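You operate a simulated robot arm through the tools that you are given. There is no shell and no other tool. Be economical: measure what you need, move in short steps, check, and stop when the job is done.

The job below is to be done with a simulated two-armed robot. You get a single attempt, and the scene is never put back.

TASK
Put the cream cloth from the top of the low table on the top of the steel stand and the brown cloth on the waxing end of the cream cabinet's top. Push the plain door of the gauge cabinet shut. Put the rubber eraser on top of the beaker. Any order will do. Set down upright: rubber eraser.

It is judged by the outcome, as a careful person would: the job done as asked, and still so three seconds after it is handed in. It fails if anything else is knocked over, pushed out of place, dropped, spilled or broken. Flat cloth is picked up by pressing the open fingertips on it (5 to 10 N) and closing them slowly along it; thin cloth reads only 2 to 8 mm in the jaws.

THE ROBOT
Two 7-joint arms with two-finger parallel grippers on one trunk, on a base that drives. Base frame: it is fixed to the floor where the robot stands at the start and does not move with it; the origin is under the middle of the robot, x ahead of it, y to its left, z up. Lengths are in m, angles in degrees, forces in N, time in s.
The left shoulder is at the start at [0.05, 0.168, 1.082], the right one opposite. With the tool pointing down near the work surface each hand reaches from about 0.2 to 0.66 m from the robot's upright axis, wherever it stands, measured 20 degrees to its own side. Places, roughly: beaker [-12.25, 4, 1]; plain door of the gauge cabinet [-10.3, 3.8, 0.3]; rubber eraser [-8.75, 4.25, 1]; top of the steel stand [0.5, 0.5, 0.7]; waxing end of the cream cabinet's top [-2.8, 0.9, 0.7]. Payload 1.57 kg a hand.
The TCP of each hand is the grasp point between the finger pads, 0.03 m short of the fingertips. In the tool frame z runs along the fingers and y along their closing line. Largest opening 0.08 m; finger width 0.017, thickness 0.012; the body of the gripper, 0.04 by 0.082 m, starts 0.08 m behind the TCP.
Orientation is told as [roll, pitch, yaw] about the base's x, y, z axes, in that order, counted from this pose: with the fingers straight down and closing along the base's y, the tool's x points along the base's -x, its y along +y and its z along -z.

THE INTERFACE
- The arms move only by the tool servo_tool. It takes "left_moves", "right_moves" or both (then of equal length, played together; a hand with none holds still); each is one flat list of numbers, 6 for each row, row after row: the shift along the tool's x, y, z in m, then the turn, a rotation vector about the tool's x, y, z in degrees. In form: [x, y, z, wx, wy, wz, x, y, z, wx, wy, wz, ...]. A call has 1 to 8 rows; each row is the pose to reach, as a shift and turn from the pose commanded when the call began, along the tool's axes at that moment. "left_hand" and "right_hand" are, for a hand that has rows, the opening, from 0 (shut) to 1 (fully open), set as the call begins (left out, the last holds). Each row takes 0.2 s and may step no farther than 0.05 m and 8.6 degrees from the row before; otherwise, or with a gripper value out of range, the whole call is refused. A pose out of reach is approached as far as the arm can. The call stops where the force on the tool passes 40 N (or 10 N more than at its start, if that is more) or the arm is blocked; 0.2 s more then pass. The fingers move at their own pace (about 0.045 m/s each) and stop on an object; they squeeze with about 21 N. The grip force told is the motor's: it shows also when the fingers shut on nothing. Time passes only in rows, and 0.2 s behind the last, so rows that repeat a pose let the fingers close. It gives the time, the measured TCP pose, the force on the tool (base axes), the opening and the grip force at its end, in the units of the frame above (readings bear some noise), with the torque about the TCP (base axes, N m) and any sound that the robot's microphone picked up, and new pictures: "show" is both (left out), scene, wrist or none (wrist: the cameras of the hands that moved).
- Cameras (640 x 400 px; columns grow to the right, rows downward): "scene" is now at [0.1262, 0.0042, 1.2889]; the picture's right is [0.06, -1.00, 0.00], its down [-0.61, -0.04, -0.79] and it looks along [0.79, 0.05, -0.62] (base axes); focal length 279 px, centre (320, 200). "left" rides on the left gripper at [0.072, 0.007, -0.122] in its tool frame; the picture's right is [-0.09, 1.00, 0.00], its down [-0.84, -0.08, -0.54] and it looks along [-0.54, -0.05, 0.84] (tool axes); focal length 238 px, centre (320, 200). "right" rides on the right gripper at [0.072, -0.007, -0.122] in its tool frame; the picture's right is [0.09, 1.00, 0.00], its down [-0.84, 0.08, -0.54] and it looks along [-0.54, 0.05, 0.84] (tool axes); focal length 238 px, centre (320, 200). There is no depth. A picture from a camera that has moved, and an enlarged one, comes with that camera's place and axes in the base frame and with its lens.
- slide_trunk(by): slides the trunk up (or, below 0, down) by that many m; the arms and the scene camera ride with it, the base frame stays. It gives what a move gives, with no picture.
- base_move(legs): drives the robot by 1 to 6 legs, each [ahead, left, turn to the left] in m, m and degrees, along the robot's own axes; the way and the turn of a leg run together, so that a leg with both is an arc; at most 1.5 m and 180 degrees a leg. The arms and the cameras ride along, it lands a little off, and it stops where it bumps. It gives what a move gives, and a new picture of the scene camera.
- head_to(pan, tilt): turns the head with the scene camera to pan (to the left, within 80 degrees either way) and tilt (down, from -29 to 69), counted from straight ahead of the robot. It gives what a move gives, and a new picture of the scene camera.
- close_up(camera, box): a new picture of the part [left, top, right, bottom] of that camera's present view, enlarged. It takes no simulated time.
- close_job(): hands the job in; it is judged then, once.

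Go step by step. Nothing tells you exact positions but the pictures and the camera data: compare them with the known pose of the tool, close in by small moves and look again before you grip or let go. The budget is 165 turns and 260 pictures, counting those below and the enlarged ones. Unless the task says otherwise, let go and move clear before handing in, and close with one line.

The tools are called after "Emit:" as a command line: name --argument value ..., lists and objects as JSON in quotes. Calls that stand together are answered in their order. servo_tool: Moves the arms, as the interface text tells. Its arguments: {"type":"object","properties":{"left_moves":{"type":"array"},"left_hand":{"type":"number"},"right_moves":{"type":"array"},"right_hand":{"type":"number"},"show":{"type":"string","enum":["both","scene","wrist","none"]}},"required":[]} The other tools are called the same way: slide_trunk (by) slides the trunk up or down; base_move (legs) drives the base; head_to (pan, tilt) turns the head that bears the scene camera; close_up (camera, box) takes an enlarged picture of a part of a camera's view; close_job () hands the job in.

At the start:

```text
time: 0.0
left_eef_pos: [0.4714, 0.1147, 1.041]
left_tcp_rot: [0.0, 0.0, 0.1]
left_ft_force: [-0.4, 0.4, 0.4]
left_ft_torque: [0.02, 0.0, -0.04]
left_gripper_width: 0.0799
left_grip_force: 0.0
right_eef_pos: [0.4855, -0.2969, 0.9821]
right_tcp_rot: [0.0, 0.0, -0.1]
right_ft_force: [-0.9, -0.5, -0.1]
right_ft_torque: [0.03, 0.01, 0.0]
right_gripper_width: 0.08
right_grip_force: 0.0
trunk travel left (down, up): [-0.25, 0.193]
robot x, y, heading: [-0.0018, 0.0001, -0.0]
head pan, tilt: [3.7, 38.0]
```

scene: 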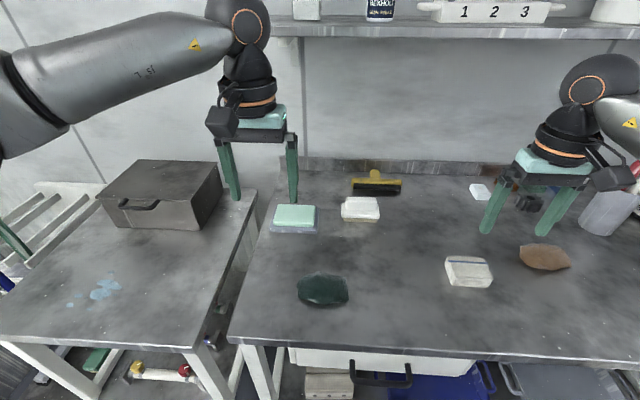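
right: 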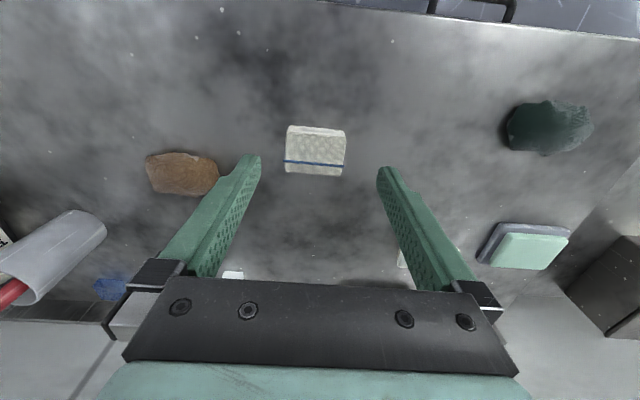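
left: 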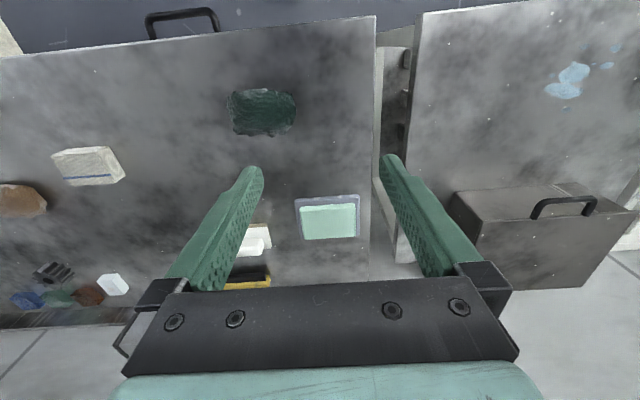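

The picture shows the worktable with sponges and stones on it, and a steel stand to the left carrying a grey box. I'll look around for the cloths and the low table.

Emit:
close_up --camera "scene" --box '[260, 160, 640, 400]'

Emit:
head_to --pan 75 --tilt 25

Emit:
head_to --pan -75 --tilt 25

```text
1.67 times, centred on (450, 280) of scene
camera zoom: at [0.1262, 0.0042, 1.2889], right [0.06, -1.0, 0.0], down [-0.61, -0.04, -0.79], along [0.79, 0.05, -0.62], focal length 465 px, centre (103, 67)
```

zoom: 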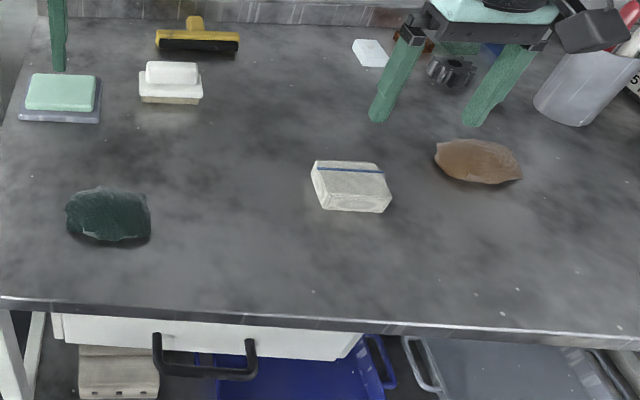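

```text
time: 1.4
left_eef_pos: [0.4716, 0.1152, 1.0432]
left_tcp_rot: [0.0, 0.0, 0.1]
left_ft_force: [0.4, 0.6, 0.7]
left_ft_torque: [0.01, 0.03, 0.01]
left_gripper_width: 0.0798
left_grip_force: 0.0
right_eef_pos: [0.4847, -0.2965, 0.9812]
right_tcp_rot: [0.0, -0.1, 0.0]
right_ft_force: [-0.3, 1.0, 0.4]
right_ft_torque: [-0.02, 0.03, 0.0]
right_gripper_width: 0.0797
right_grip_force: 0.0
trunk travel left (down, up): [-0.25, 0.193]
robot x, y, heading: [-0.0017, 0.0014, -0.4]
head pan, tilt: [75.0, 25.0]
camera scene: at [0.064, 0.0877, 1.3092], right [0.97, -0.26, 0.0], down [-0.11, -0.41, -0.91], along [0.24, 0.88, -0.42], focal length 279 px, centre (320, 200)
```

scene: 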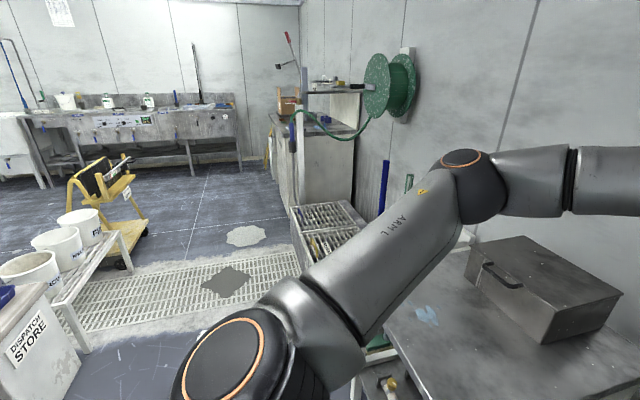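

```text
time: 3.8
left_eef_pos: [0.4708, 0.1143, 1.0421]
left_tcp_rot: [0.0, 0.0, 0.1]
left_ft_force: [-0.1, 0.2, -0.2]
left_ft_torque: [-0.02, -0.05, -0.02]
left_gripper_width: 0.0799
left_grip_force: 0.1
right_eef_pos: [0.4841, -0.2968, 0.9822]
right_tcp_rot: [0.0, 0.0, 0.0]
right_ft_force: [-0.1, 0.0, -0.5]
right_ft_torque: [0.0, -0.01, 0.04]
right_gripper_width: 0.08
right_grip_force: 0.2
trunk travel left (down, up): [-0.25, 0.193]
robot x, y, heading: [-0.002, -0.0011, -0.1]
head pan, tilt: [-75.0, 25.0]
camera scene: at [0.064, -0.0903, 1.3092], right [-0.97, -0.26, 0.0], down [-0.11, 0.41, -0.91], along [0.23, -0.88, -0.42], focal length 279 px, centre (320, 200)
```

scene: 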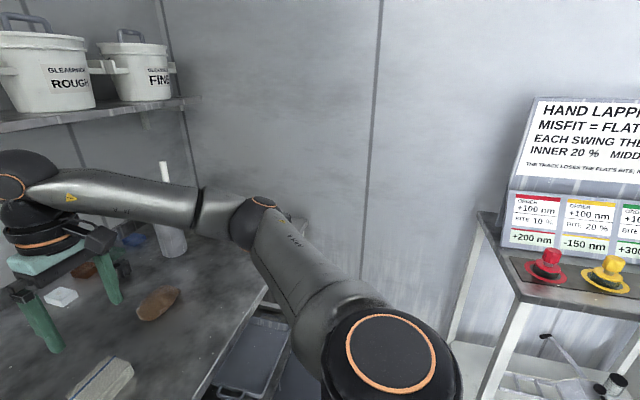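

Nothing here shows the cloths, so the low table must lie behind me. I'll back off from the table, then turn and look.

Emit:
base_move --legs '[[-0.4, 0, 0], [0, 0, 90]]'

Emit:
head_to --pan 0 --tilt 25

Emit:
head_to --pan 70 --tilt 25

```text
time: 10.0
left_eef_pos: [-0.4976, 0.4748, 1.0425]
left_tcp_rot: [0.0, 0.1, 88.4]
left_ft_force: [0.4, -0.2, 0.0]
left_ft_torque: [0.02, -0.07, 0.0]
left_gripper_width: 0.0802
left_grip_force: 0.1
right_eef_pos: [-0.0874, 0.4761, 0.982]
right_tcp_rot: [0.1, 0.0, 88.4]
right_ft_force: [0.0, -1.0, 0.4]
right_ft_torque: [0.04, 0.02, 0.01]
right_gripper_width: 0.08
right_grip_force: 0.0
trunk travel left (down, up): [-0.25, 0.193]
robot x, y, heading: [-0.3966, -0.0012, 88.2]
head pan, tilt: [-75.0, 25.0]
camera scene: at [-0.3066, 0.0602, 1.3092], right [0.23, -0.97, 0.0], down [-0.41, -0.1, -0.91], along [0.88, 0.21, -0.42], focal length 279 px, centre (320, 200)
```

scene: 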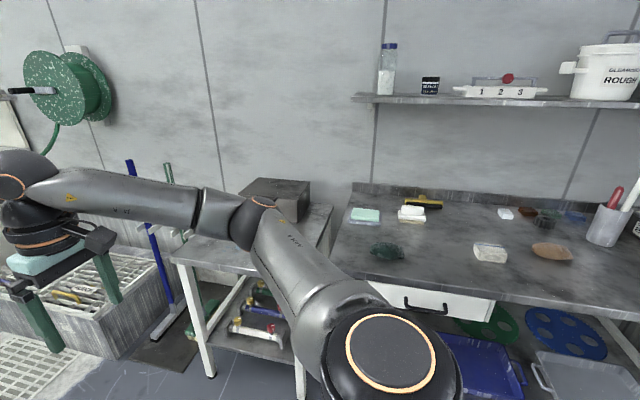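

```text
time: 11.5
left_eef_pos: [-0.499, 0.4754, 1.0424]
left_tcp_rot: [0.1, 0.0, 88.4]
left_ft_force: [-0.5, 0.5, -0.6]
left_ft_torque: [-0.01, 0.0, 0.0]
left_gripper_width: 0.08
left_grip_force: 0.2
right_eef_pos: [-0.0864, 0.4759, 0.9821]
right_tcp_rot: [0.0, 0.1, 88.4]
right_ft_force: [0.0, -0.2, -0.3]
right_ft_torque: [0.01, 0.0, 0.01]
right_gripper_width: 0.0803
right_grip_force: 0.0
trunk travel left (down, up): [-0.25, 0.193]
robot x, y, heading: [-0.3975, 0.0022, 88.3]
head pan, tilt: [0.0, 25.0]
camera scene: at [-0.3934, 0.1312, 1.3092], right [1.0, -0.03, 0.0], down [-0.01, -0.42, -0.91], along [0.03, 0.91, -0.42], focal length 279 px, centre (320, 200)
```

scene: 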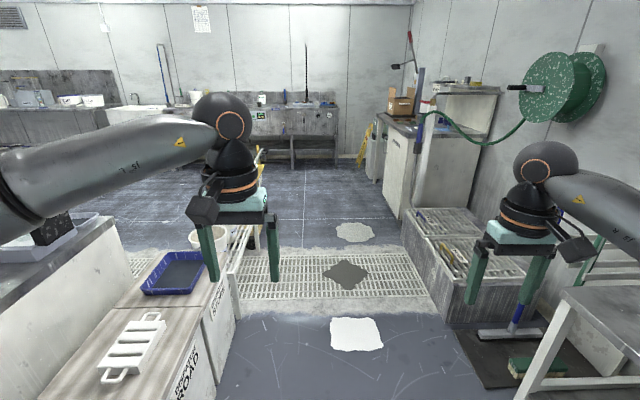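

```text
time: 12.9
left_eef_pos: [-0.4988, 0.4741, 1.0418]
left_tcp_rot: [0.0, -0.1, 88.3]
left_ft_force: [0.6, 1.2, 0.2]
left_ft_torque: [-0.02, 0.02, 0.01]
left_gripper_width: 0.0801
left_grip_force: 0.1
right_eef_pos: [-0.0868, 0.4768, 0.9817]
right_tcp_rot: [0.0, 0.0, 88.4]
right_ft_force: [-0.3, -0.3, 0.3]
right_ft_torque: [-0.03, 0.01, -0.03]
right_gripper_width: 0.08
right_grip_force: 0.1
trunk travel left (down, up): [-0.25, 0.193]
robot x, y, heading: [-0.396, -0.0015, 88.3]
head pan, tilt: [70.0, 25.0]
camera scene: at [-0.4818, 0.0732, 1.3092], right [0.37, 0.93, 0.0], down [0.39, -0.16, -0.91], along [-0.84, 0.34, -0.42], focal length 279 px, centre (320, 200)
```

scene: 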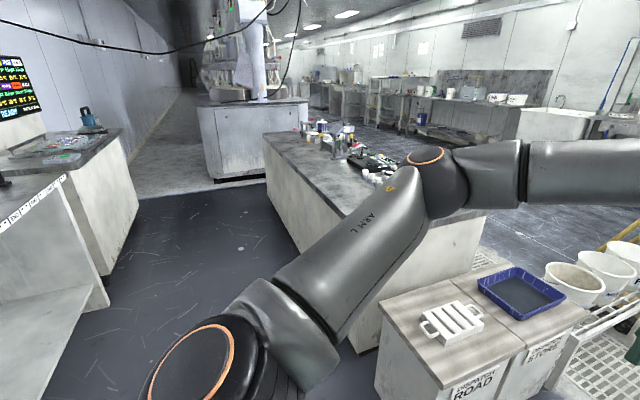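

I see a long lab with an island running along -x. I'll turn to face -x and look down it.

Emit:
base_move --legs '[[0, 0, 90]]'

Emit:
head_to --pan 0 --tilt 15

Emit:
head_to --pan -40 --tilt 25

```text
time: 17.1
left_eef_pos: [-0.8717, -0.0977, 1.0423]
left_tcp_rot: [0.0, 0.1, 178.1]
left_ft_force: [0.3, -0.5, -0.6]
left_ft_torque: [-0.03, -0.06, -0.01]
left_gripper_width: 0.0802
left_grip_force: 0.1
right_eef_pos: [-0.8716, 0.3145, 0.9815]
right_tcp_rot: [-0.1, 0.0, 177.9]
right_ft_force: [0.3, -0.5, 0.6]
right_ft_torque: [0.02, 0.03, 0.01]
right_gripper_width: 0.0802
right_grip_force: 0.0
trunk travel left (down, up): [-0.25, 0.193]
robot x, y, heading: [-0.3994, 0.0007, 178.1]
head pan, tilt: [70.0, 25.0]
camera scene: at [-0.472, -0.0849, 1.3092], right [-0.93, 0.38, 0.0], down [0.16, 0.39, -0.91], along [-0.34, -0.84, -0.42], focal length 279 px, centre (320, 200)
```

scene: 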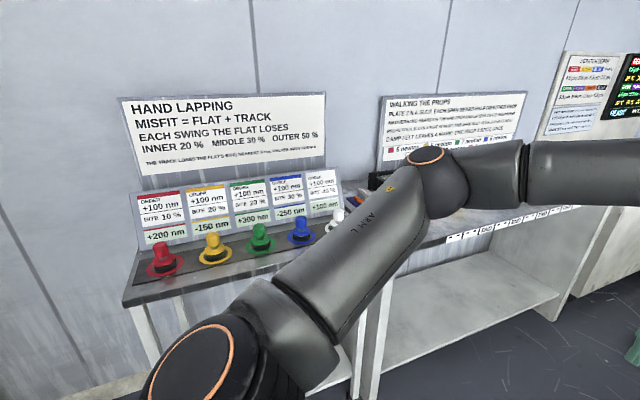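

```text
time: 18.5
left_eef_pos: [-0.8727, -0.0984, 1.0413]
left_tcp_rot: [0.0, 0.0, 178.0]
left_ft_force: [0.3, 0.4, 0.6]
left_ft_torque: [0.01, 0.01, -0.02]
left_gripper_width: 0.08
left_grip_force: 0.1
right_eef_pos: [-0.871, 0.3144, 0.9809]
right_tcp_rot: [0.0, 0.0, 178.0]
right_ft_force: [-0.5, -0.4, 0.0]
right_ft_torque: [0.01, 0.01, 0.0]
right_gripper_width: 0.0798
right_grip_force: 0.1
trunk travel left (down, up): [-0.25, 0.193]
robot x, y, heading: [-0.3984, -0.0025, 178.1]
head pan, tilt: [0.0, 15.0]
camera scene: at [-0.5307, 0.0038, 1.3255], right [0.04, 1.0, 0.0], down [0.26, -0.01, -0.97], along [-0.97, 0.03, -0.26], focal length 279 px, centre (320, 200)
```

scene: 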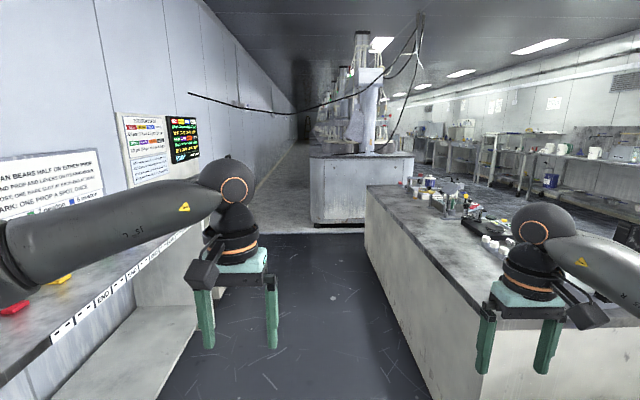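

```text
time: 19.6
left_eef_pos: [-0.8723, -0.0981, 1.0422]
left_tcp_rot: [0.0, 0.0, 177.9]
left_ft_force: [0.0, 0.7, -0.1]
left_ft_torque: [0.0, 0.03, 0.01]
left_gripper_width: 0.0799
left_grip_force: 0.0
right_eef_pos: [-0.8723, 0.3152, 0.9818]
right_tcp_rot: [0.0, 0.0, 177.8]
right_ft_force: [-0.3, 0.7, 0.1]
right_ft_torque: [0.0, 0.01, 0.03]
right_gripper_width: 0.0802
right_grip_force: 0.0
trunk travel left (down, up): [-0.25, 0.193]
robot x, y, heading: [-0.3966, 0.0006, 178.1]
head pan, tilt: [-40.0, 25.0]
camera scene: at [-0.5058, 0.0622, 1.3093], right [0.67, 0.74, 0.0], down [0.31, -0.28, -0.91], along [-0.67, 0.61, -0.42], focal length 279 px, centre (320, 200)
```

scene: 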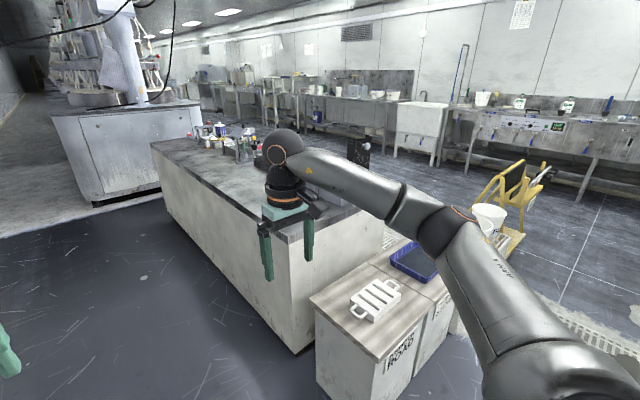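

The cream cabinet is the long island, from about x = -1.2 to -3.1 and y from 0.55 on. I'll drive along its near side and look at its top.

Emit:
base_move --legs '[[1.4, 0, 2], [0.7, 0, 0]]'

Emit:
head_to --pan -75 --tilt 30

Emit:
head_to --pan 0 --tilt 12

```text
time: 29.9
left_eef_pos: [-2.9423, -0.1407, 1.0427]
left_tcp_rot: [0.0, 0.0, -177.8]
left_ft_force: [0.1, -0.8, -0.1]
left_ft_torque: [-0.04, 0.01, -0.01]
left_gripper_width: 0.08
left_grip_force: 0.0
right_eef_pos: [-2.9721, 0.2714, 0.9824]
right_tcp_rot: [0.0, 0.1, -177.9]
right_ft_force: [0.1, -0.9, -0.3]
right_ft_torque: [-0.01, 0.0, 0.01]
right_gripper_width: 0.08
right_grip_force: 0.1
trunk travel left (down, up): [-0.25, 0.193]
robot x, y, heading: [-2.4784, -0.0107, -178.0]
head pan, tilt: [-40.0, 25.0]
camera scene: at [-2.5894, 0.046, 1.3092], right [0.61, 0.79, 0.0], down [0.33, -0.26, -0.91], along [-0.72, 0.56, -0.42], focal length 279 px, centre (320, 200)
```

scene: 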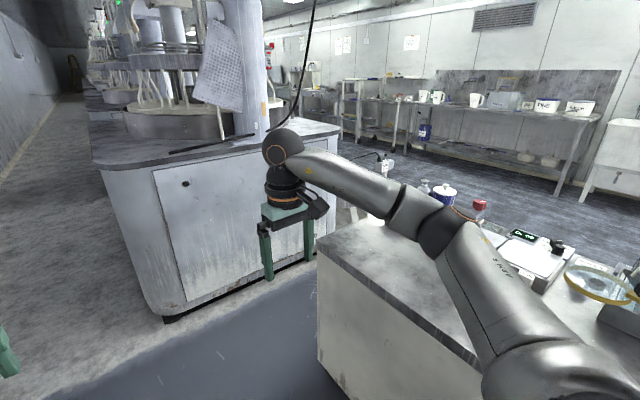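

```text
time: 30.9
left_eef_pos: [-2.9435, -0.1402, 1.0425]
left_tcp_rot: [0.0, 0.0, -177.8]
left_ft_force: [-0.3, 0.2, 0.6]
left_ft_torque: [0.02, -0.02, -0.02]
left_gripper_width: 0.08
left_grip_force: 0.1
right_eef_pos: [-2.9719, 0.2711, 0.9811]
right_tcp_rot: [0.0, 0.0, -177.8]
right_ft_force: [0.0, 0.3, 0.3]
right_ft_torque: [-0.01, 0.03, -0.02]
right_gripper_width: 0.0799
right_grip_force: 0.0
trunk travel left (down, up): [-0.25, 0.193]
robot x, y, heading: [-2.4771, -0.0124, -177.8]
head pan, tilt: [-75.0, 30.0]
camera scene: at [-2.5432, 0.0758, 1.3013], right [0.96, 0.29, 0.0], down [0.15, -0.48, -0.87], along [-0.26, 0.83, -0.5], focal length 279 px, centre (320, 200)
```

scene: 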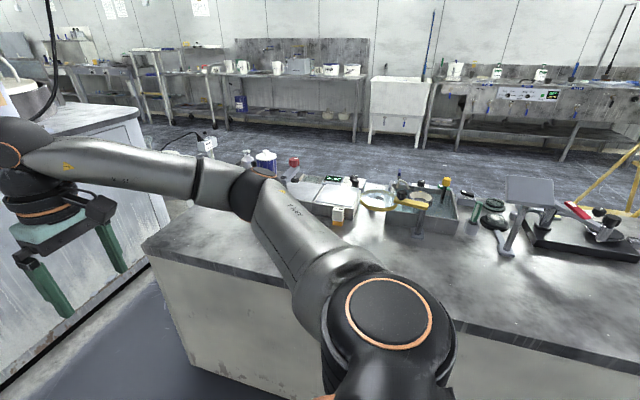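

```text
time: 32.4
left_eef_pos: [-2.9435, -0.1403, 1.0426]
left_tcp_rot: [0.0, 0.1, -177.8]
left_ft_force: [-0.4, 0.9, 0.9]
left_ft_torque: [-0.01, 0.0, -0.01]
left_gripper_width: 0.0799
left_grip_force: 0.2
right_eef_pos: [-2.9712, 0.2707, 0.9818]
right_tcp_rot: [0.0, 0.0, -177.9]
right_ft_force: [-0.2, 0.0, -0.3]
right_ft_torque: [0.02, 0.03, -0.03]
right_gripper_width: 0.0801
right_grip_force: 0.1
trunk travel left (down, up): [-0.25, 0.193]
robot x, y, heading: [-2.4773, -0.0068, -178.2]
head pan, tilt: [0.0, 12.0]
camera scene: at [-2.6097, -0.014, 1.3303], right [-0.04, 1.0, 0.0], down [0.21, 0.01, -0.98], along [-0.98, -0.04, -0.21], focal length 279 px, centre (320, 200)
```

scene: 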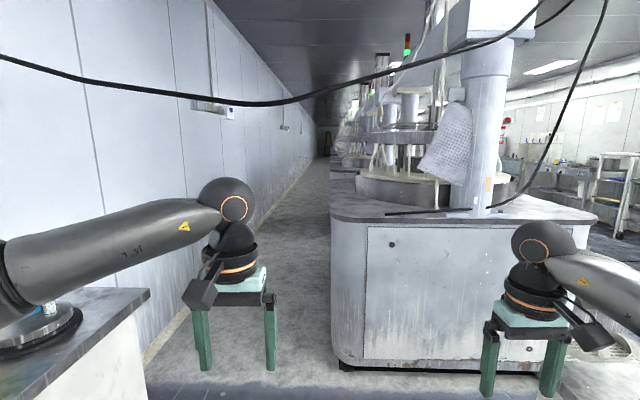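

The waxing end's near side looks clear around x = -2.8, y = 0.7. I'll go through the gap at x about -3.55 into the aisle beyond.

Emit:
base_move --legs '[[1.06, 0.0, -2], [0, 0, -90]]'

Emit:
head_to --pan 0 --tilt 30

```text
time: 37.1
left_eef_pos: [-3.9252, -0.1387, 1.0426]
left_tcp_rot: [-0.1, 0.0, 180.0]
left_ft_force: [1.2, -0.1, -0.8]
left_ft_torque: [0.01, -0.03, -0.01]
left_gripper_width: 0.08
left_grip_force: 0.0
right_eef_pos: [-3.9299, 0.2718, 0.9826]
right_tcp_rot: [-0.1, 2.0, -179.9]
right_ft_force: [2.8, -0.7, 2.2]
right_ft_torque: [0.05, -0.04, -0.09]
right_gripper_width: 0.0793
right_grip_force: 0.0
trunk travel left (down, up): [-0.25, 0.193]
robot x, y, heading: [-3.4576, -0.0225, 180.1]
head pan, tilt: [0.0, 12.0]
stopped in leg 1: the force on the tool passed its limit (the readings are from after the stop); the commanded pose is now the measured one
camera scene: at [-3.5865, -0.0265, 1.3304], right [0.0, 1.0, 0.0], down [0.21, 0.0, -0.98], along [-0.98, 0.0, -0.21], focal length 279 px, centre (320, 200)
```

scene: 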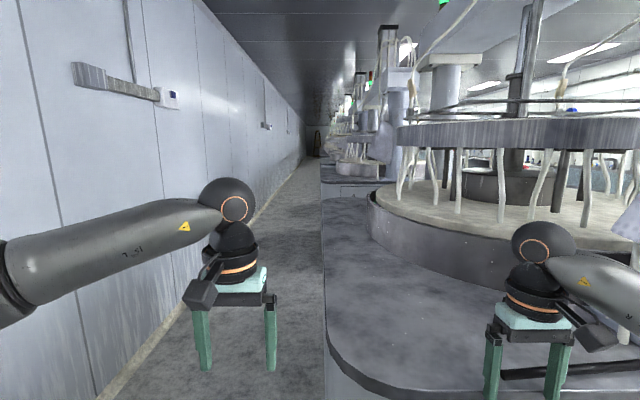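

```text
time: 38.0
left_eef_pos: [-3.9244, -0.14, 1.043]
left_tcp_rot: [0.1, 0.0, 180.0]
left_ft_force: [-0.5, 0.2, -0.2]
left_ft_torque: [0.02, 0.03, -0.02]
left_gripper_width: 0.08
left_grip_force: 0.0
right_eef_pos: [-3.9309, 0.272, 0.9816]
right_tcp_rot: [0.0, 1.9, -179.9]
right_ft_force: [4.1, 0.2, 3.2]
right_ft_torque: [0.15, -0.12, -0.17]
right_gripper_width: 0.0794
right_grip_force: 0.0
trunk travel left (down, up): [-0.25, 0.193]
robot x, y, heading: [-3.4557, -0.0279, 179.7]
head pan, tilt: [0.0, 30.0]
camera scene: at [-3.5835, -0.0267, 1.3014], right [0.0, 1.0, 0.0], down [0.5, 0.0, -0.87], along [-0.87, 0.0, -0.5], focal length 279 px, centre (320, 200)
```

scene: 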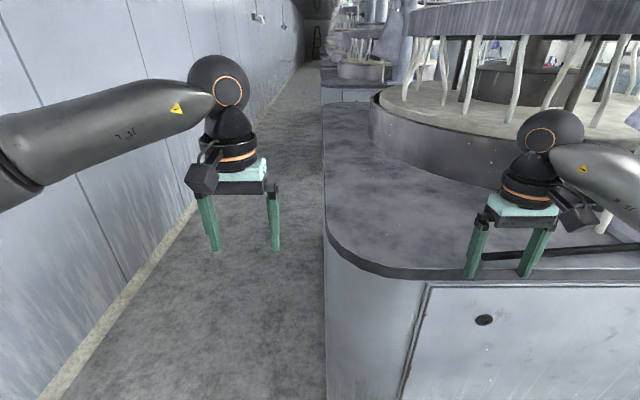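

My right fingertips touched the bar on the machine's counter. I'll back off, draw the hands in and raise them for travel.

Emit:
base_move --legs '[[-0.1, 0.0, 0]]'

Emit:
servo_tool --left_moves '[0.03, 0, -0.03, 0, 0, 0, 0.06, 0, -0.06, 0, 0, 0, 0.09, 0, -0.09, 0, 0, 0, 0.12, 0, -0.12, 0, 0, 0, 0.15, 0, -0.12, 0, 0, 0]' --right_moves '[0.03, 0, -0.03, 0, 0, 0, 0.06, 0, -0.06, 0, 0, 0, 0.09, 0.0, -0.09, 0, 0, 0, 0.12, 0, -0.12, 0, 0, 0, 0.15, 0, -0.15, 0, 0, 0]' --show "scene"

```text
time: 39.1
left_eef_pos: [-3.8246, -0.1399, 1.0428]
left_tcp_rot: [0.0, 0.0, -179.9]
left_ft_force: [0.3, 0.8, 0.8]
left_ft_torque: [0.03, 0.0, 0.02]
left_gripper_width: 0.0798
left_grip_force: 0.0
right_eef_pos: [-3.8308, 0.2719, 0.9828]
right_tcp_rot: [-0.1, 1.9, -179.8]
right_ft_force: [-0.5, -0.3, 0.3]
right_ft_torque: [-0.03, 0.02, -0.02]
right_gripper_width: 0.0798
right_grip_force: 0.1
trunk travel left (down, up): [-0.25, 0.193]
robot x, y, heading: [-3.3514, -0.0244, 180.0]
head pan, tilt: [0.0, 30.0]
camera scene: at [-3.4836, -0.0268, 1.3014], right [0.0, 1.0, 0.0], down [0.5, 0.0, -0.87], along [-0.87, 0.0, -0.5], focal length 279 px, centre (320, 200)
```

scene: 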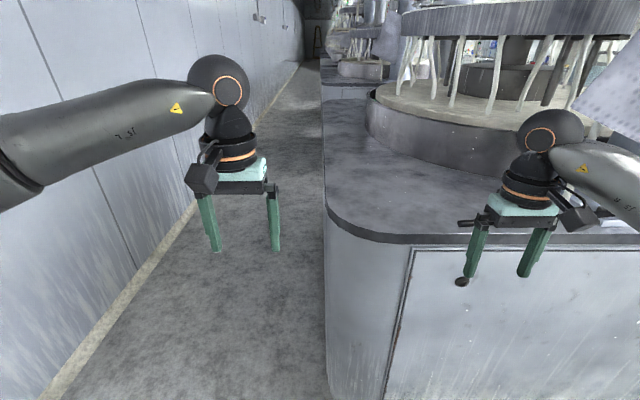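

```text
time: 40.3
left_eef_pos: [-3.6732, -0.1434, 1.1609]
left_tcp_rot: [-0.1, 0.0, -179.9]
left_ft_force: [-0.1, 0.7, 0.3]
left_ft_torque: [0.03, 0.03, -0.01]
left_gripper_width: 0.08
left_grip_force: 0.0
right_eef_pos: [-3.6833, 0.2731, 1.136]
right_tcp_rot: [-0.1, 2.0, -179.9]
right_ft_force: [0.1, 0.0, -1.8]
right_ft_torque: [-0.03, 0.01, 0.01]
right_gripper_width: 0.0799
right_grip_force: 0.2
trunk travel left (down, up): [-0.25, 0.193]
robot x, y, heading: [-3.3532, -0.0259, 179.9]
head pan, tilt: [0.0, 30.0]
camera scene: at [-3.4835, -0.027, 1.3013], right [0.0, 1.0, 0.0], down [0.5, 0.0, -0.87], along [-0.87, 0.0, -0.5], focal length 279 px, centre (320, 200)
```

scene: 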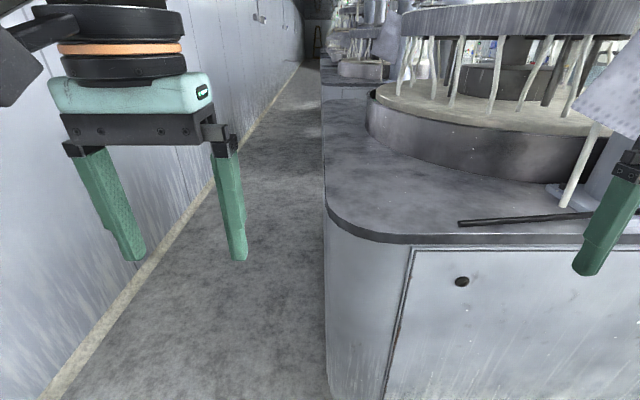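

The fingers met only the counter edge, at about z = 0.95, and nothing seems to have moved. Next I turn to +y and look into the aisle.

Emit:
base_move --legs '[[0.15, 0.0, 0], [0, 0, -90]]'

Emit:
head_to --pan 40 --tilt 20

```text
time: 45.5
left_eef_pos: [-3.6218, 0.2945, 1.1625]
left_tcp_rot: [0.0, 0.0, 90.2]
left_ft_force: [0.2, -0.1, -0.3]
left_ft_torque: [-0.02, 0.01, -0.01]
left_gripper_width: 0.0798
left_grip_force: 0.1
right_eef_pos: [-3.207, 0.3055, 1.1349]
right_tcp_rot: [-0.1, 1.9, 90.3]
right_ft_force: [0.6, -1.0, 0.1]
right_ft_torque: [0.0, -0.04, 0.01]
right_gripper_width: 0.0798
right_grip_force: 0.1
trunk travel left (down, up): [-0.25, 0.193]
robot x, y, heading: [-3.5059, -0.026, 90.2]
head pan, tilt: [0.0, 30.0]
camera scene: at [-3.5055, 0.1035, 1.3013], right [1.0, 0.0, 0.0], down [0.0, -0.5, -0.87], along [0.0, 0.87, -0.5], focal length 279 px, centre (320, 200)
```

scene: 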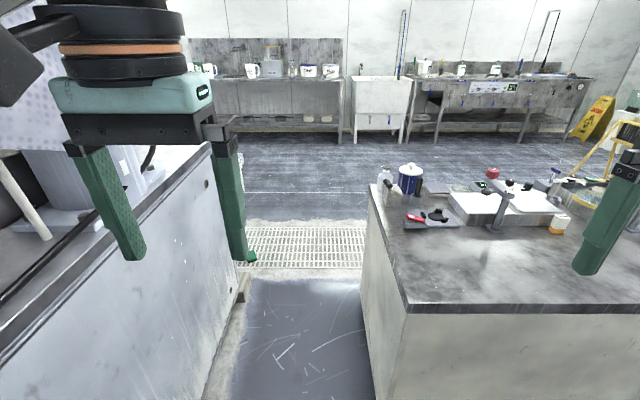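

```text
time: 46.6
left_eef_pos: [-3.6218, 0.294, 1.1609]
left_tcp_rot: [0.0, 0.0, 90.3]
left_ft_force: [0.1, -0.4, 0.5]
left_ft_torque: [-0.01, 0.02, -0.01]
left_gripper_width: 0.0796
left_grip_force: 0.0
right_eef_pos: [-3.2073, 0.3057, 1.1348]
right_tcp_rot: [-0.1, 1.9, 90.3]
right_ft_force: [0.2, -0.4, 0.3]
right_ft_torque: [0.03, 0.0, -0.01]
right_gripper_width: 0.08
right_grip_force: 0.1
trunk travel left (down, up): [-0.25, 0.193]
robot x, y, heading: [-3.5055, -0.0277, 90.2]
head pan, tilt: [40.0, 20.0]
camera scene: at [-3.5653, 0.0844, 1.3173], right [0.77, 0.64, 0.0], down [0.22, -0.26, -0.94], along [-0.6, 0.72, -0.34], focal length 279 px, centre (320, 200)
```

scene: 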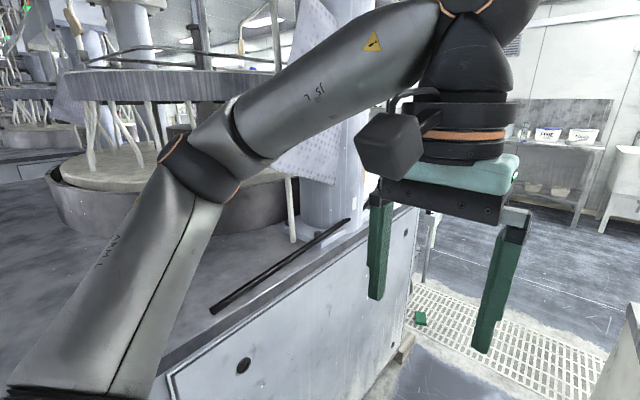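

The gap between machine and island runs from about x = -3.97 to -3.28. I'll centre myself in it and drive through in steps.

Emit:
base_move --legs '[[0, 0.12, -0.3], [1.0, 0, 0]]'

Emit:
base_move --legs '[[1.2, 0, 0]]'

Emit:
head_to --pan 60 --tilt 20

Emit:
head_to --pan -50 --tilt 25

```text
time: 50.3
left_eef_pos: [-3.741, 0.641, 1.1759]
left_tcp_rot: [0.1, -2.3, 93.4]
left_ft_force: [-1.0, 0.4, -0.1]
left_ft_torque: [0.03, 0.01, -0.02]
left_gripper_width: 0.0799
left_grip_force: 0.0
right_eef_pos: [-3.3232, 0.6683, 1.1419]
right_tcp_rot: [0.5, 0.2, 92.7]
right_ft_force: [0.5, 0.4, -0.8]
right_ft_torque: [-0.01, -0.02, -0.02]
right_gripper_width: 0.08
right_grip_force: 0.0
trunk travel left (down, up): [-0.25, 0.193]
robot x, y, heading: [-3.6177, 0.3549, 92.6]
head pan, tilt: [40.0, 20.0]
stopped in leg 2: the robot was blocked; the commanded pose is now the measured one
camera scene: at [-3.6683, 0.4271, 1.3218], right [0.74, 0.68, 0.01], down [0.22, -0.22, -0.95], along [-0.64, 0.7, -0.31], focal length 279 px, centre (320, 200)
```

scene: 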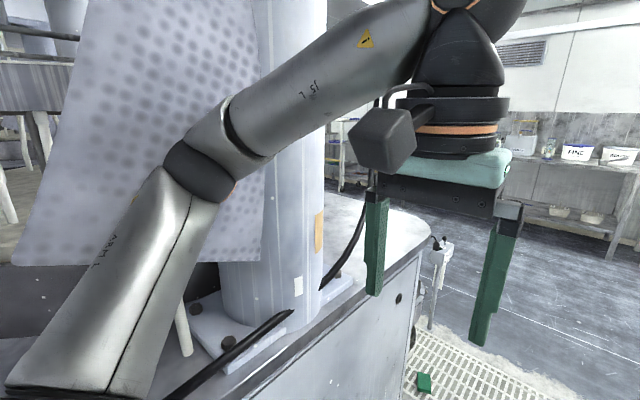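

```text
time: 51.0
left_eef_pos: [-3.7402, 0.642, 1.1767]
left_tcp_rot: [0.1, -2.5, 93.7]
left_ft_force: [-0.2, -0.1, -0.6]
left_ft_torque: [-0.02, 0.0, 0.02]
left_gripper_width: 0.08
left_grip_force: 0.1
right_eef_pos: [-3.3245, 0.6735, 1.1395]
right_tcp_rot: [0.5, 0.7, 93.0]
right_ft_force: [0.7, 0.0, -0.6]
right_ft_torque: [0.03, 0.05, -0.01]
right_gripper_width: 0.0798
right_grip_force: 0.1
trunk travel left (down, up): [-0.25, 0.193]
robot x, y, heading: [-3.6156, 0.3478, 92.9]
head pan, tilt: [40.0, 20.0]
stopped in leg 1: the robot was blocked; the commanded pose is now the measured one
camera scene: at [-3.6677, 0.4316, 1.3209], right [0.73, 0.68, 0.01], down [0.22, -0.23, -0.95], along [-0.64, 0.7, -0.32], focal length 279 px, centre (320, 200)
```

scene: 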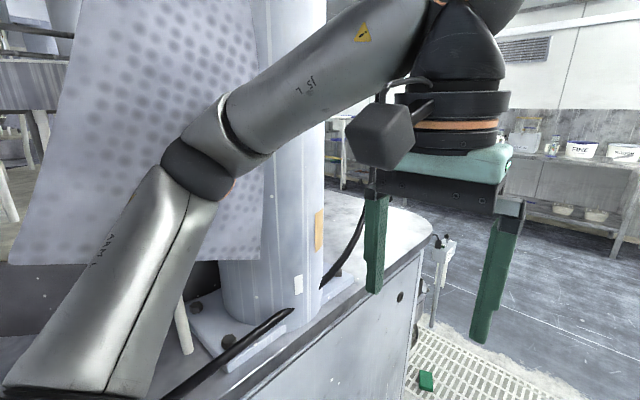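

```text
time: 51.9
left_eef_pos: [-3.7403, 0.6406, 1.1773]
left_tcp_rot: [0.0, -2.6, 93.7]
left_ft_force: [-0.5, 0.6, -0.2]
left_ft_torque: [0.04, -0.02, 0.01]
left_gripper_width: 0.0799
left_grip_force: 0.0
right_eef_pos: [-3.3235, 0.6716, 1.1404]
right_tcp_rot: [0.5, 0.4, 93.0]
right_ft_force: [1.2, -0.5, -1.2]
right_ft_torque: [0.02, -0.01, 0.0]
right_gripper_width: 0.0801
right_grip_force: 0.2
trunk travel left (down, up): [-0.25, 0.193]
robot x, y, heading: [-3.6158, 0.3504, 92.7]
head pan, tilt: [60.0, 20.0]
camera scene: at [-3.6877, 0.4044, 1.32], right [0.46, 0.89, 0.02], down [0.29, -0.13, -0.95], along [-0.84, 0.44, -0.32], focal length 279 px, centre (320, 200)
```

scene: 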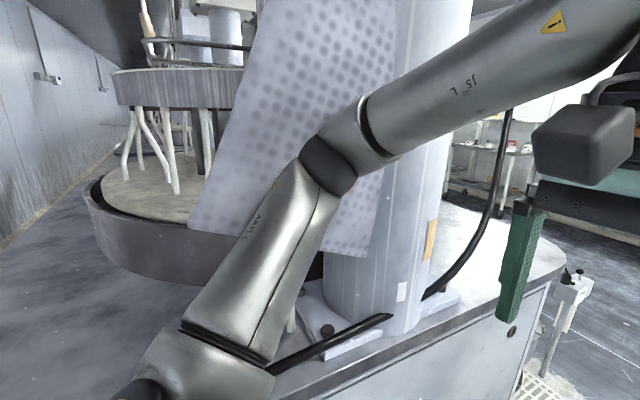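

```text
time: 53.7
left_eef_pos: [-3.7409, 0.6418, 1.1772]
left_tcp_rot: [0.0, -2.7, 93.6]
left_ft_force: [0.3, 0.2, 0.1]
left_ft_torque: [-0.04, 0.03, 0.0]
left_gripper_width: 0.0801
left_grip_force: 0.1
right_eef_pos: [-3.3234, 0.6721, 1.1404]
right_tcp_rot: [0.4, 0.4, 92.9]
right_ft_force: [-0.4, 0.7, 0.2]
right_ft_torque: [-0.02, 0.02, 0.03]
right_gripper_width: 0.0801
right_grip_force: 0.0
trunk travel left (down, up): [-0.25, 0.193]
robot x, y, heading: [-3.6139, 0.348, 92.6]
head pan, tilt: [-50.0, 25.0]
camera scene: at [-3.5379, 0.4246, 1.3108], right [0.68, -0.73, -0.03], down [-0.32, -0.26, -0.91], along [0.66, 0.63, -0.41], focal length 279 px, centre (320, 200)
```

scene: 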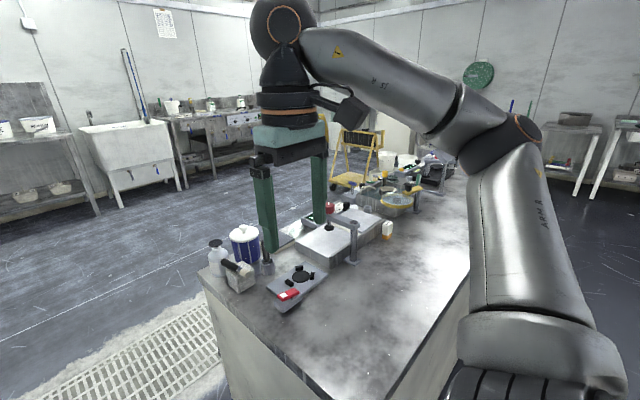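

I'm blocked, probably by my left elbow on the machine's pillar, since the body turned left. I'll back out and take the wide way round, at x of about -0.35.

Emit:
base_move --legs '[[-0.38, 0.0, 0], [0, 0, -92.6], [1.5, 0, 0], [1.5, 0, 0]]'

Emit:
head_to --pan 75 --tilt 25

```text
time: 74.0
left_eef_pos: [-0.2901, 0.1683, 1.165]
left_tcp_rot: [-0.6, -0.6, 2.4]
left_ft_force: [-0.7, -0.4, -0.4]
left_ft_torque: [-0.03, -0.01, -0.02]
left_gripper_width: 0.08
left_grip_force: 0.1
right_eef_pos: [-0.2703, -0.2499, 1.1347]
right_tcp_rot: [-0.1, 1.9, 1.7]
right_ft_force: [0.6, -1.1, 0.4]
right_ft_torque: [0.02, -0.01, -0.01]
right_gripper_width: 0.0799
right_grip_force: 0.1
trunk travel left (down, up): [-0.25, 0.193]
robot x, y, heading: [-0.6063, 0.0384, 1.4]
head pan, tilt: [-50.0, 25.0]
camera scene: at [-0.5075, -0.0297, 1.3092], right [-0.75, -0.66, 0.0], down [-0.28, 0.32, -0.91], along [0.6, -0.68, -0.42], focal length 279 px, centre (320, 200)
```

scene: 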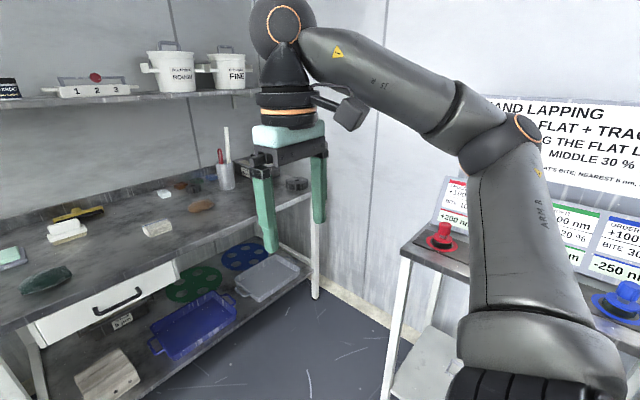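

```text
time: 76.1
left_eef_pos: [-0.291, 0.169, 1.1655]
left_tcp_rot: [-0.6, -0.6, 2.4]
left_ft_force: [0.1, -0.1, -0.8]
left_ft_torque: [-0.02, 0.01, 0.0]
left_gripper_width: 0.0803
left_grip_force: 0.1
right_eef_pos: [-0.2711, -0.2493, 1.1336]
right_tcp_rot: [0.0, 2.0, 1.7]
right_ft_force: [0.2, 0.0, -0.2]
right_ft_torque: [0.02, -0.01, 0.0]
right_gripper_width: 0.0799
right_grip_force: 0.1
trunk travel left (down, up): [-0.25, 0.193]
robot x, y, heading: [-0.6076, 0.0391, 1.8]
head pan, tilt: [75.0, 25.0]
camera scene: at [-0.5472, 0.1289, 1.3092], right [0.97, -0.23, 0.0], down [-0.1, -0.41, -0.91], along [0.21, 0.88, -0.42], focal length 279 px, centre (320, 200)
```

scene: 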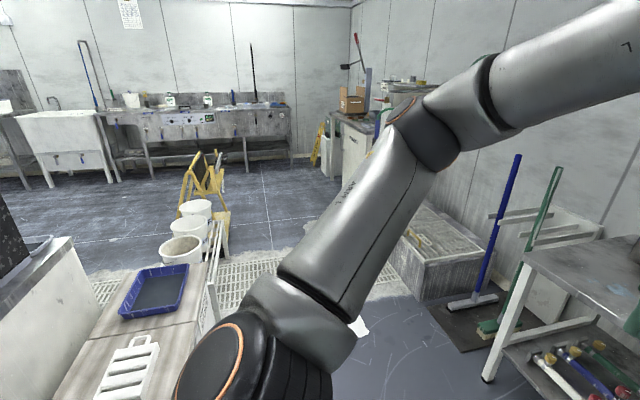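

The way to the north side is open at x of about -0.2. I'll go there, turn and drive up to y about 2.7.

Emit:
base_move --legs '[[0.4, 0.0, 0], [0, 0, 88.2], [1.4, 0, 0]]'

Emit:
head_to --pan 10 --tilt 25

Emit:
head_to --pan 70 --tilt 20

```text
time: 88.9
left_eef_pos: [-0.3438, 1.7841, 1.1649]
left_tcp_rot: [-0.5, -0.7, 91.7]
left_ft_force: [-0.3, 0.7, -0.4]
left_ft_torque: [0.0, 0.02, 0.0]
left_gripper_width: 0.0801
left_grip_force: 0.2
right_eef_pos: [0.0755, 1.7997, 1.1353]
right_tcp_rot: [-0.1, 2.0, 91.0]
right_ft_force: [-0.6, -0.8, -0.4]
right_ft_torque: [0.05, -0.01, 0.0]
right_gripper_width: 0.0801
right_grip_force: 0.2
trunk travel left (down, up): [-0.25, 0.193]
robot x, y, heading: [-0.2184, 1.4635, 91.1]
head pan, tilt: [75.0, 25.0]
camera scene: at [-0.3073, 1.5256, 1.3092], right [0.24, 0.97, 0.0], down [0.41, -0.1, -0.91], along [-0.88, 0.22, -0.42], focal length 279 px, centre (320, 200)
```

scene: 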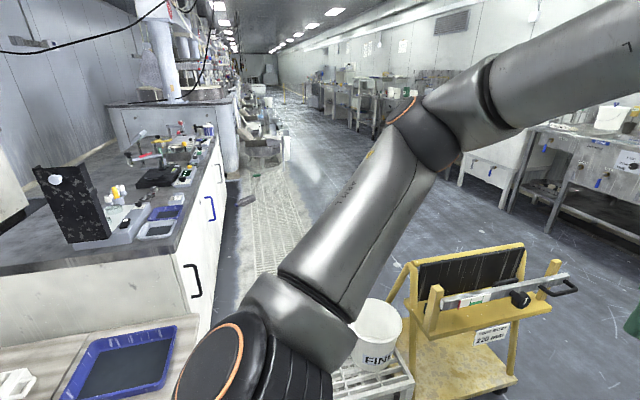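

```text
time: 90.3
left_eef_pos: [-0.3437, 1.7837, 1.1645]
left_tcp_rot: [-0.7, -0.6, 91.7]
left_ft_force: [-0.6, -0.4, 1.3]
left_ft_torque: [-0.02, -0.01, 0.02]
left_gripper_width: 0.0802
left_grip_force: 0.0
right_eef_pos: [0.0761, 1.7992, 1.1336]
right_tcp_rot: [-0.1, 2.1, 91.0]
right_ft_force: [-0.1, 0.6, -0.6]
right_ft_torque: [-0.01, 0.01, -0.02]
right_gripper_width: 0.08
right_grip_force: 0.1
trunk travel left (down, up): [-0.25, 0.193]
robot x, y, heading: [-0.2195, 1.4641, 90.9]
head pan, tilt: [10.0, 25.0]
camera scene: at [-0.2354, 1.5935, 1.3092], right [0.98, 0.19, 0.0], down [0.08, -0.41, -0.91], along [-0.17, 0.89, -0.42], focal length 279 px, centre (320, 200)
```

scene: 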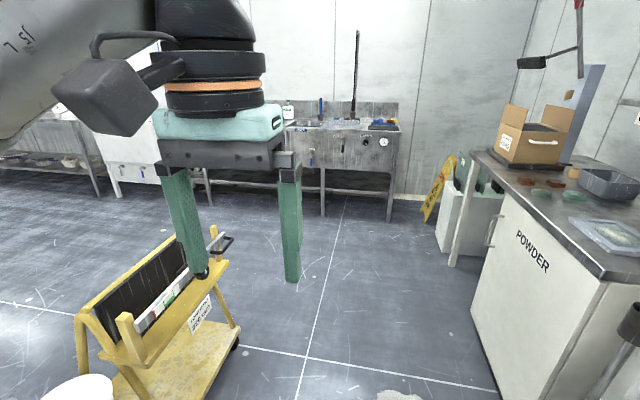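

```text
time: 91.6
left_eef_pos: [-0.3429, 1.7839, 1.1655]
left_tcp_rot: [-0.6, -0.6, 91.6]
left_ft_force: [-0.1, -0.7, 0.6]
left_ft_torque: [-0.03, 0.03, 0.01]
left_gripper_width: 0.0802
left_grip_force: 0.1
right_eef_pos: [0.0755, 1.7983, 1.134]
right_tcp_rot: [-0.1, 2.1, 91.1]
right_ft_force: [0.4, -1.1, 0.2]
right_ft_torque: [-0.05, -0.02, -0.02]
right_gripper_width: 0.08
right_grip_force: 0.0
trunk travel left (down, up): [-0.25, 0.193]
robot x, y, heading: [-0.2145, 1.4662, 91.0]
head pan, tilt: [70.0, 20.0]
camera scene: at [-0.3059, 1.5336, 1.3173], right [0.33, 0.94, 0.0], down [0.32, -0.11, -0.94], along [-0.89, 0.31, -0.34], focal length 279 px, centre (320, 200)
```

scene: 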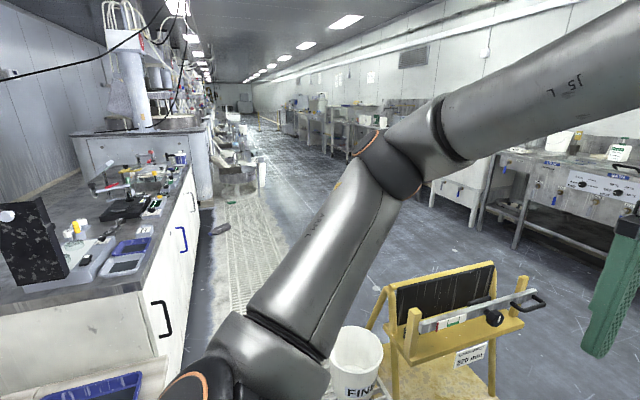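

The north lane between the yellow cart (y up to about 2.6) and the wall benches (y about 4.1) is open. I'll drive to y about 3.3, turn to -x, and look along the benches.

Emit:
base_move --legs '[[1.4, 0.0, 0], [0.45, 0, 0], [0, 0, 89], [1.3, 0, 0]]'

Emit:
head_to --pan 0 --tilt 15

Emit:
head_to --pan -50 --tilt 25

```text
time: 110.9
left_eef_pos: [-1.8682, 3.2057, 1.1661]
left_tcp_rot: [-0.6, -0.6, -179.5]
left_ft_force: [0.2, 0.0, 0.4]
left_ft_torque: [0.03, -0.02, -0.01]
left_gripper_width: 0.0799
left_grip_force: 0.0
right_eef_pos: [-1.8763, 3.6252, 1.1339]
right_tcp_rot: [-0.1, 2.0, 179.9]
right_ft_force: [-0.2, 0.2, 0.2]
right_ft_torque: [0.02, -0.01, 0.0]
right_gripper_width: 0.08
right_grip_force: 0.0
trunk travel left (down, up): [-0.25, 0.193]
robot x, y, heading: [-1.5465, 3.3246, 179.9]
head pan, tilt: [70.0, 20.0]
camera scene: at [-1.6188, 3.2358, 1.3173], right [-0.94, 0.35, 0.0], down [0.12, 0.32, -0.94], along [-0.33, -0.88, -0.34], focal length 279 px, centre (320, 200)
```

scene: 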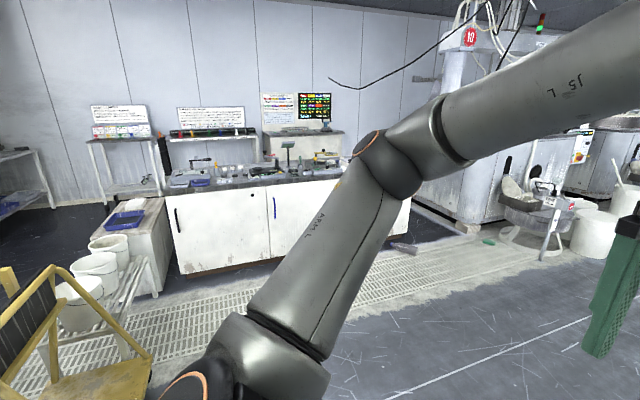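

```text
time: 112.3
left_eef_pos: [-1.8688, 3.205, 1.1655]
left_tcp_rot: [-0.6, -0.6, -179.5]
left_ft_force: [-0.2, -0.5, -0.2]
left_ft_torque: [0.02, 0.03, -0.01]
left_gripper_width: 0.0799
left_grip_force: 0.0
right_eef_pos: [-1.8748, 3.6241, 1.1348]
right_tcp_rot: [-0.1, 1.9, 179.8]
right_ft_force: [-1.4, -0.3, 0.3]
right_ft_torque: [0.0, -0.01, 0.01]
right_gripper_width: 0.08
right_grip_force: 0.0
trunk travel left (down, up): [-0.25, 0.193]
robot x, y, heading: [-1.5472, 3.3248, 179.9]
head pan, tilt: [0.0, 15.0]
camera scene: at [-1.6797, 3.3236, 1.3255], right [0.01, 1.0, 0.0], down [0.26, 0.0, -0.97], along [-0.97, 0.01, -0.26], focal length 279 px, centre (320, 200)
```

scene: 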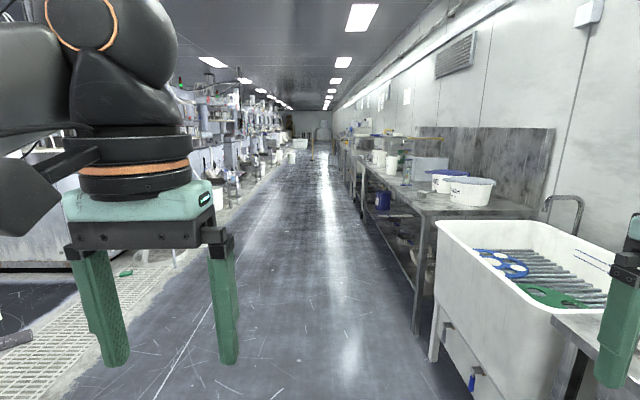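

```text
time: 113.5
left_eef_pos: [-1.8685, 3.2069, 1.1656]
left_tcp_rot: [-0.6, -0.6, -179.5]
left_ft_force: [-0.6, -0.2, 0.4]
left_ft_torque: [0.01, -0.02, -0.04]
left_gripper_width: 0.0802
left_grip_force: 0.1
right_eef_pos: [-1.8752, 3.6241, 1.1354]
right_tcp_rot: [-0.1, 2.0, 179.7]
right_ft_force: [-0.3, 0.1, 1.0]
right_ft_torque: [0.02, 0.0, -0.02]
right_gripper_width: 0.0802
right_grip_force: 0.0
trunk travel left (down, up): [-0.25, 0.193]
robot x, y, heading: [-1.5479, 3.3222, 179.9]
head pan, tilt: [-50.0, 25.0]
camera scene: at [-1.6451, 3.394, 1.3093], right [0.77, 0.64, 0.0], down [0.27, -0.33, -0.91], along [-0.58, 0.7, -0.42], focal length 279 px, centre (320, 200)
```

scene: 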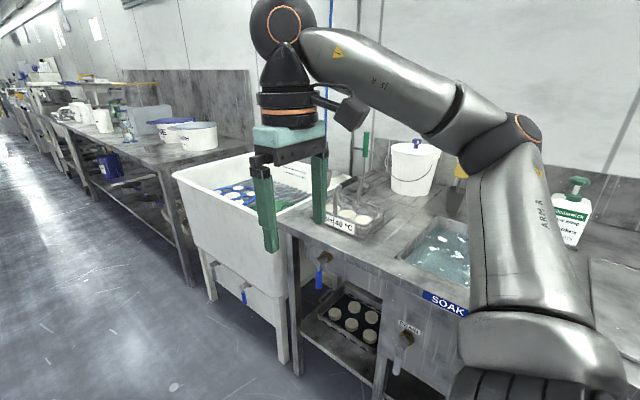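

Still no cloth in sight, so I'll go on down the lane, looking left and right.

Emit:
base_move --legs '[[1.5, 0.15, 0], [1.3, 0, 0]]'

Emit:
head_to --pan -10 --tilt 15

Emit:
head_to --pan 60 --tilt 25

```text
refused: leg 1 is longer than a leg can be; nothing moved
```

```text
time: 114.5
left_eef_pos: [-1.868, 3.2053, 1.1648]
left_tcp_rot: [-0.7, -0.6, -179.5]
left_ft_force: [0.7, -0.3, -0.3]
left_ft_torque: [-0.01, 0.03, 0.01]
left_gripper_width: 0.0801
left_grip_force: 0.1
right_eef_pos: [-1.875, 3.6243, 1.135]
right_tcp_rot: [0.0, 2.0, 179.9]
right_ft_force: [-0.1, -1.1, 0.0]
right_ft_torque: [-0.01, -0.01, 0.0]
right_gripper_width: 0.0797
right_grip_force: 0.0
trunk travel left (down, up): [-0.25, 0.193]
robot x, y, heading: [-1.5461, 3.3217, 180.0]
head pan, tilt: [-10.0, 15.0]
camera scene: at [-1.6782, 3.3399, 1.3255], right [0.18, 0.98, 0.0], down [0.25, -0.05, -0.97], along [-0.95, 0.17, -0.26], focal length 279 px, centre (320, 200)
```

scene: 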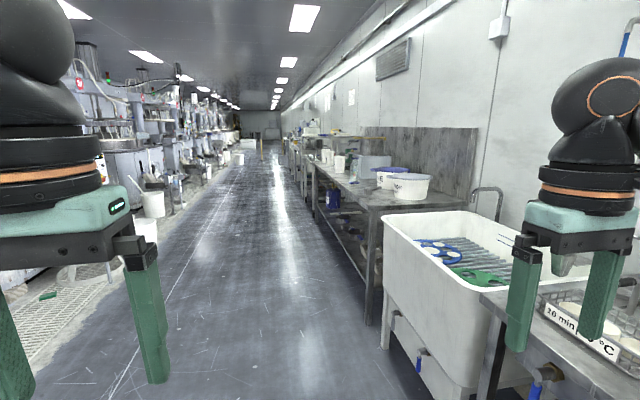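

```text
time: 116.0
left_eef_pos: [-1.8675, 3.2066, 1.1662]
left_tcp_rot: [-0.6, -0.5, -179.5]
left_ft_force: [-0.2, 0.7, -0.2]
left_ft_torque: [-0.03, -0.01, 0.0]
left_gripper_width: 0.08
left_grip_force: 0.0
right_eef_pos: [-1.8746, 3.6249, 1.134]
right_tcp_rot: [-0.1, 2.0, 179.9]
right_ft_force: [0.1, -0.2, -0.4]
right_ft_torque: [-0.01, -0.01, 0.02]
right_gripper_width: 0.0801
right_grip_force: 0.0
trunk travel left (down, up): [-0.25, 0.193]
robot x, y, heading: [-1.5464, 3.3243, 179.7]
head pan, tilt: [60.0, 25.0]
camera scene: at [-1.6329, 3.2436, 1.3093], right [-0.86, 0.51, 0.0], down [0.21, 0.36, -0.91], along [-0.46, -0.78, -0.42], focal length 279 px, centre (320, 200)
```

scene: 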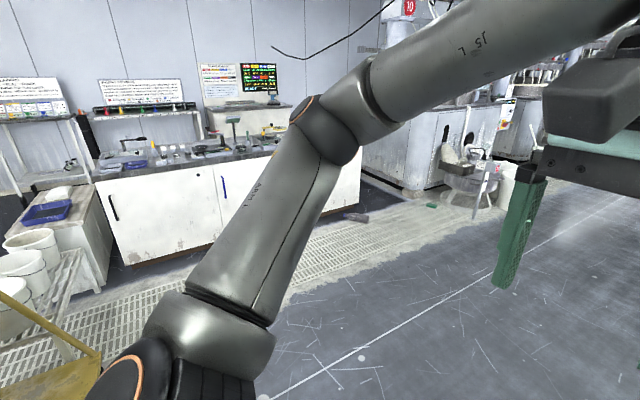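

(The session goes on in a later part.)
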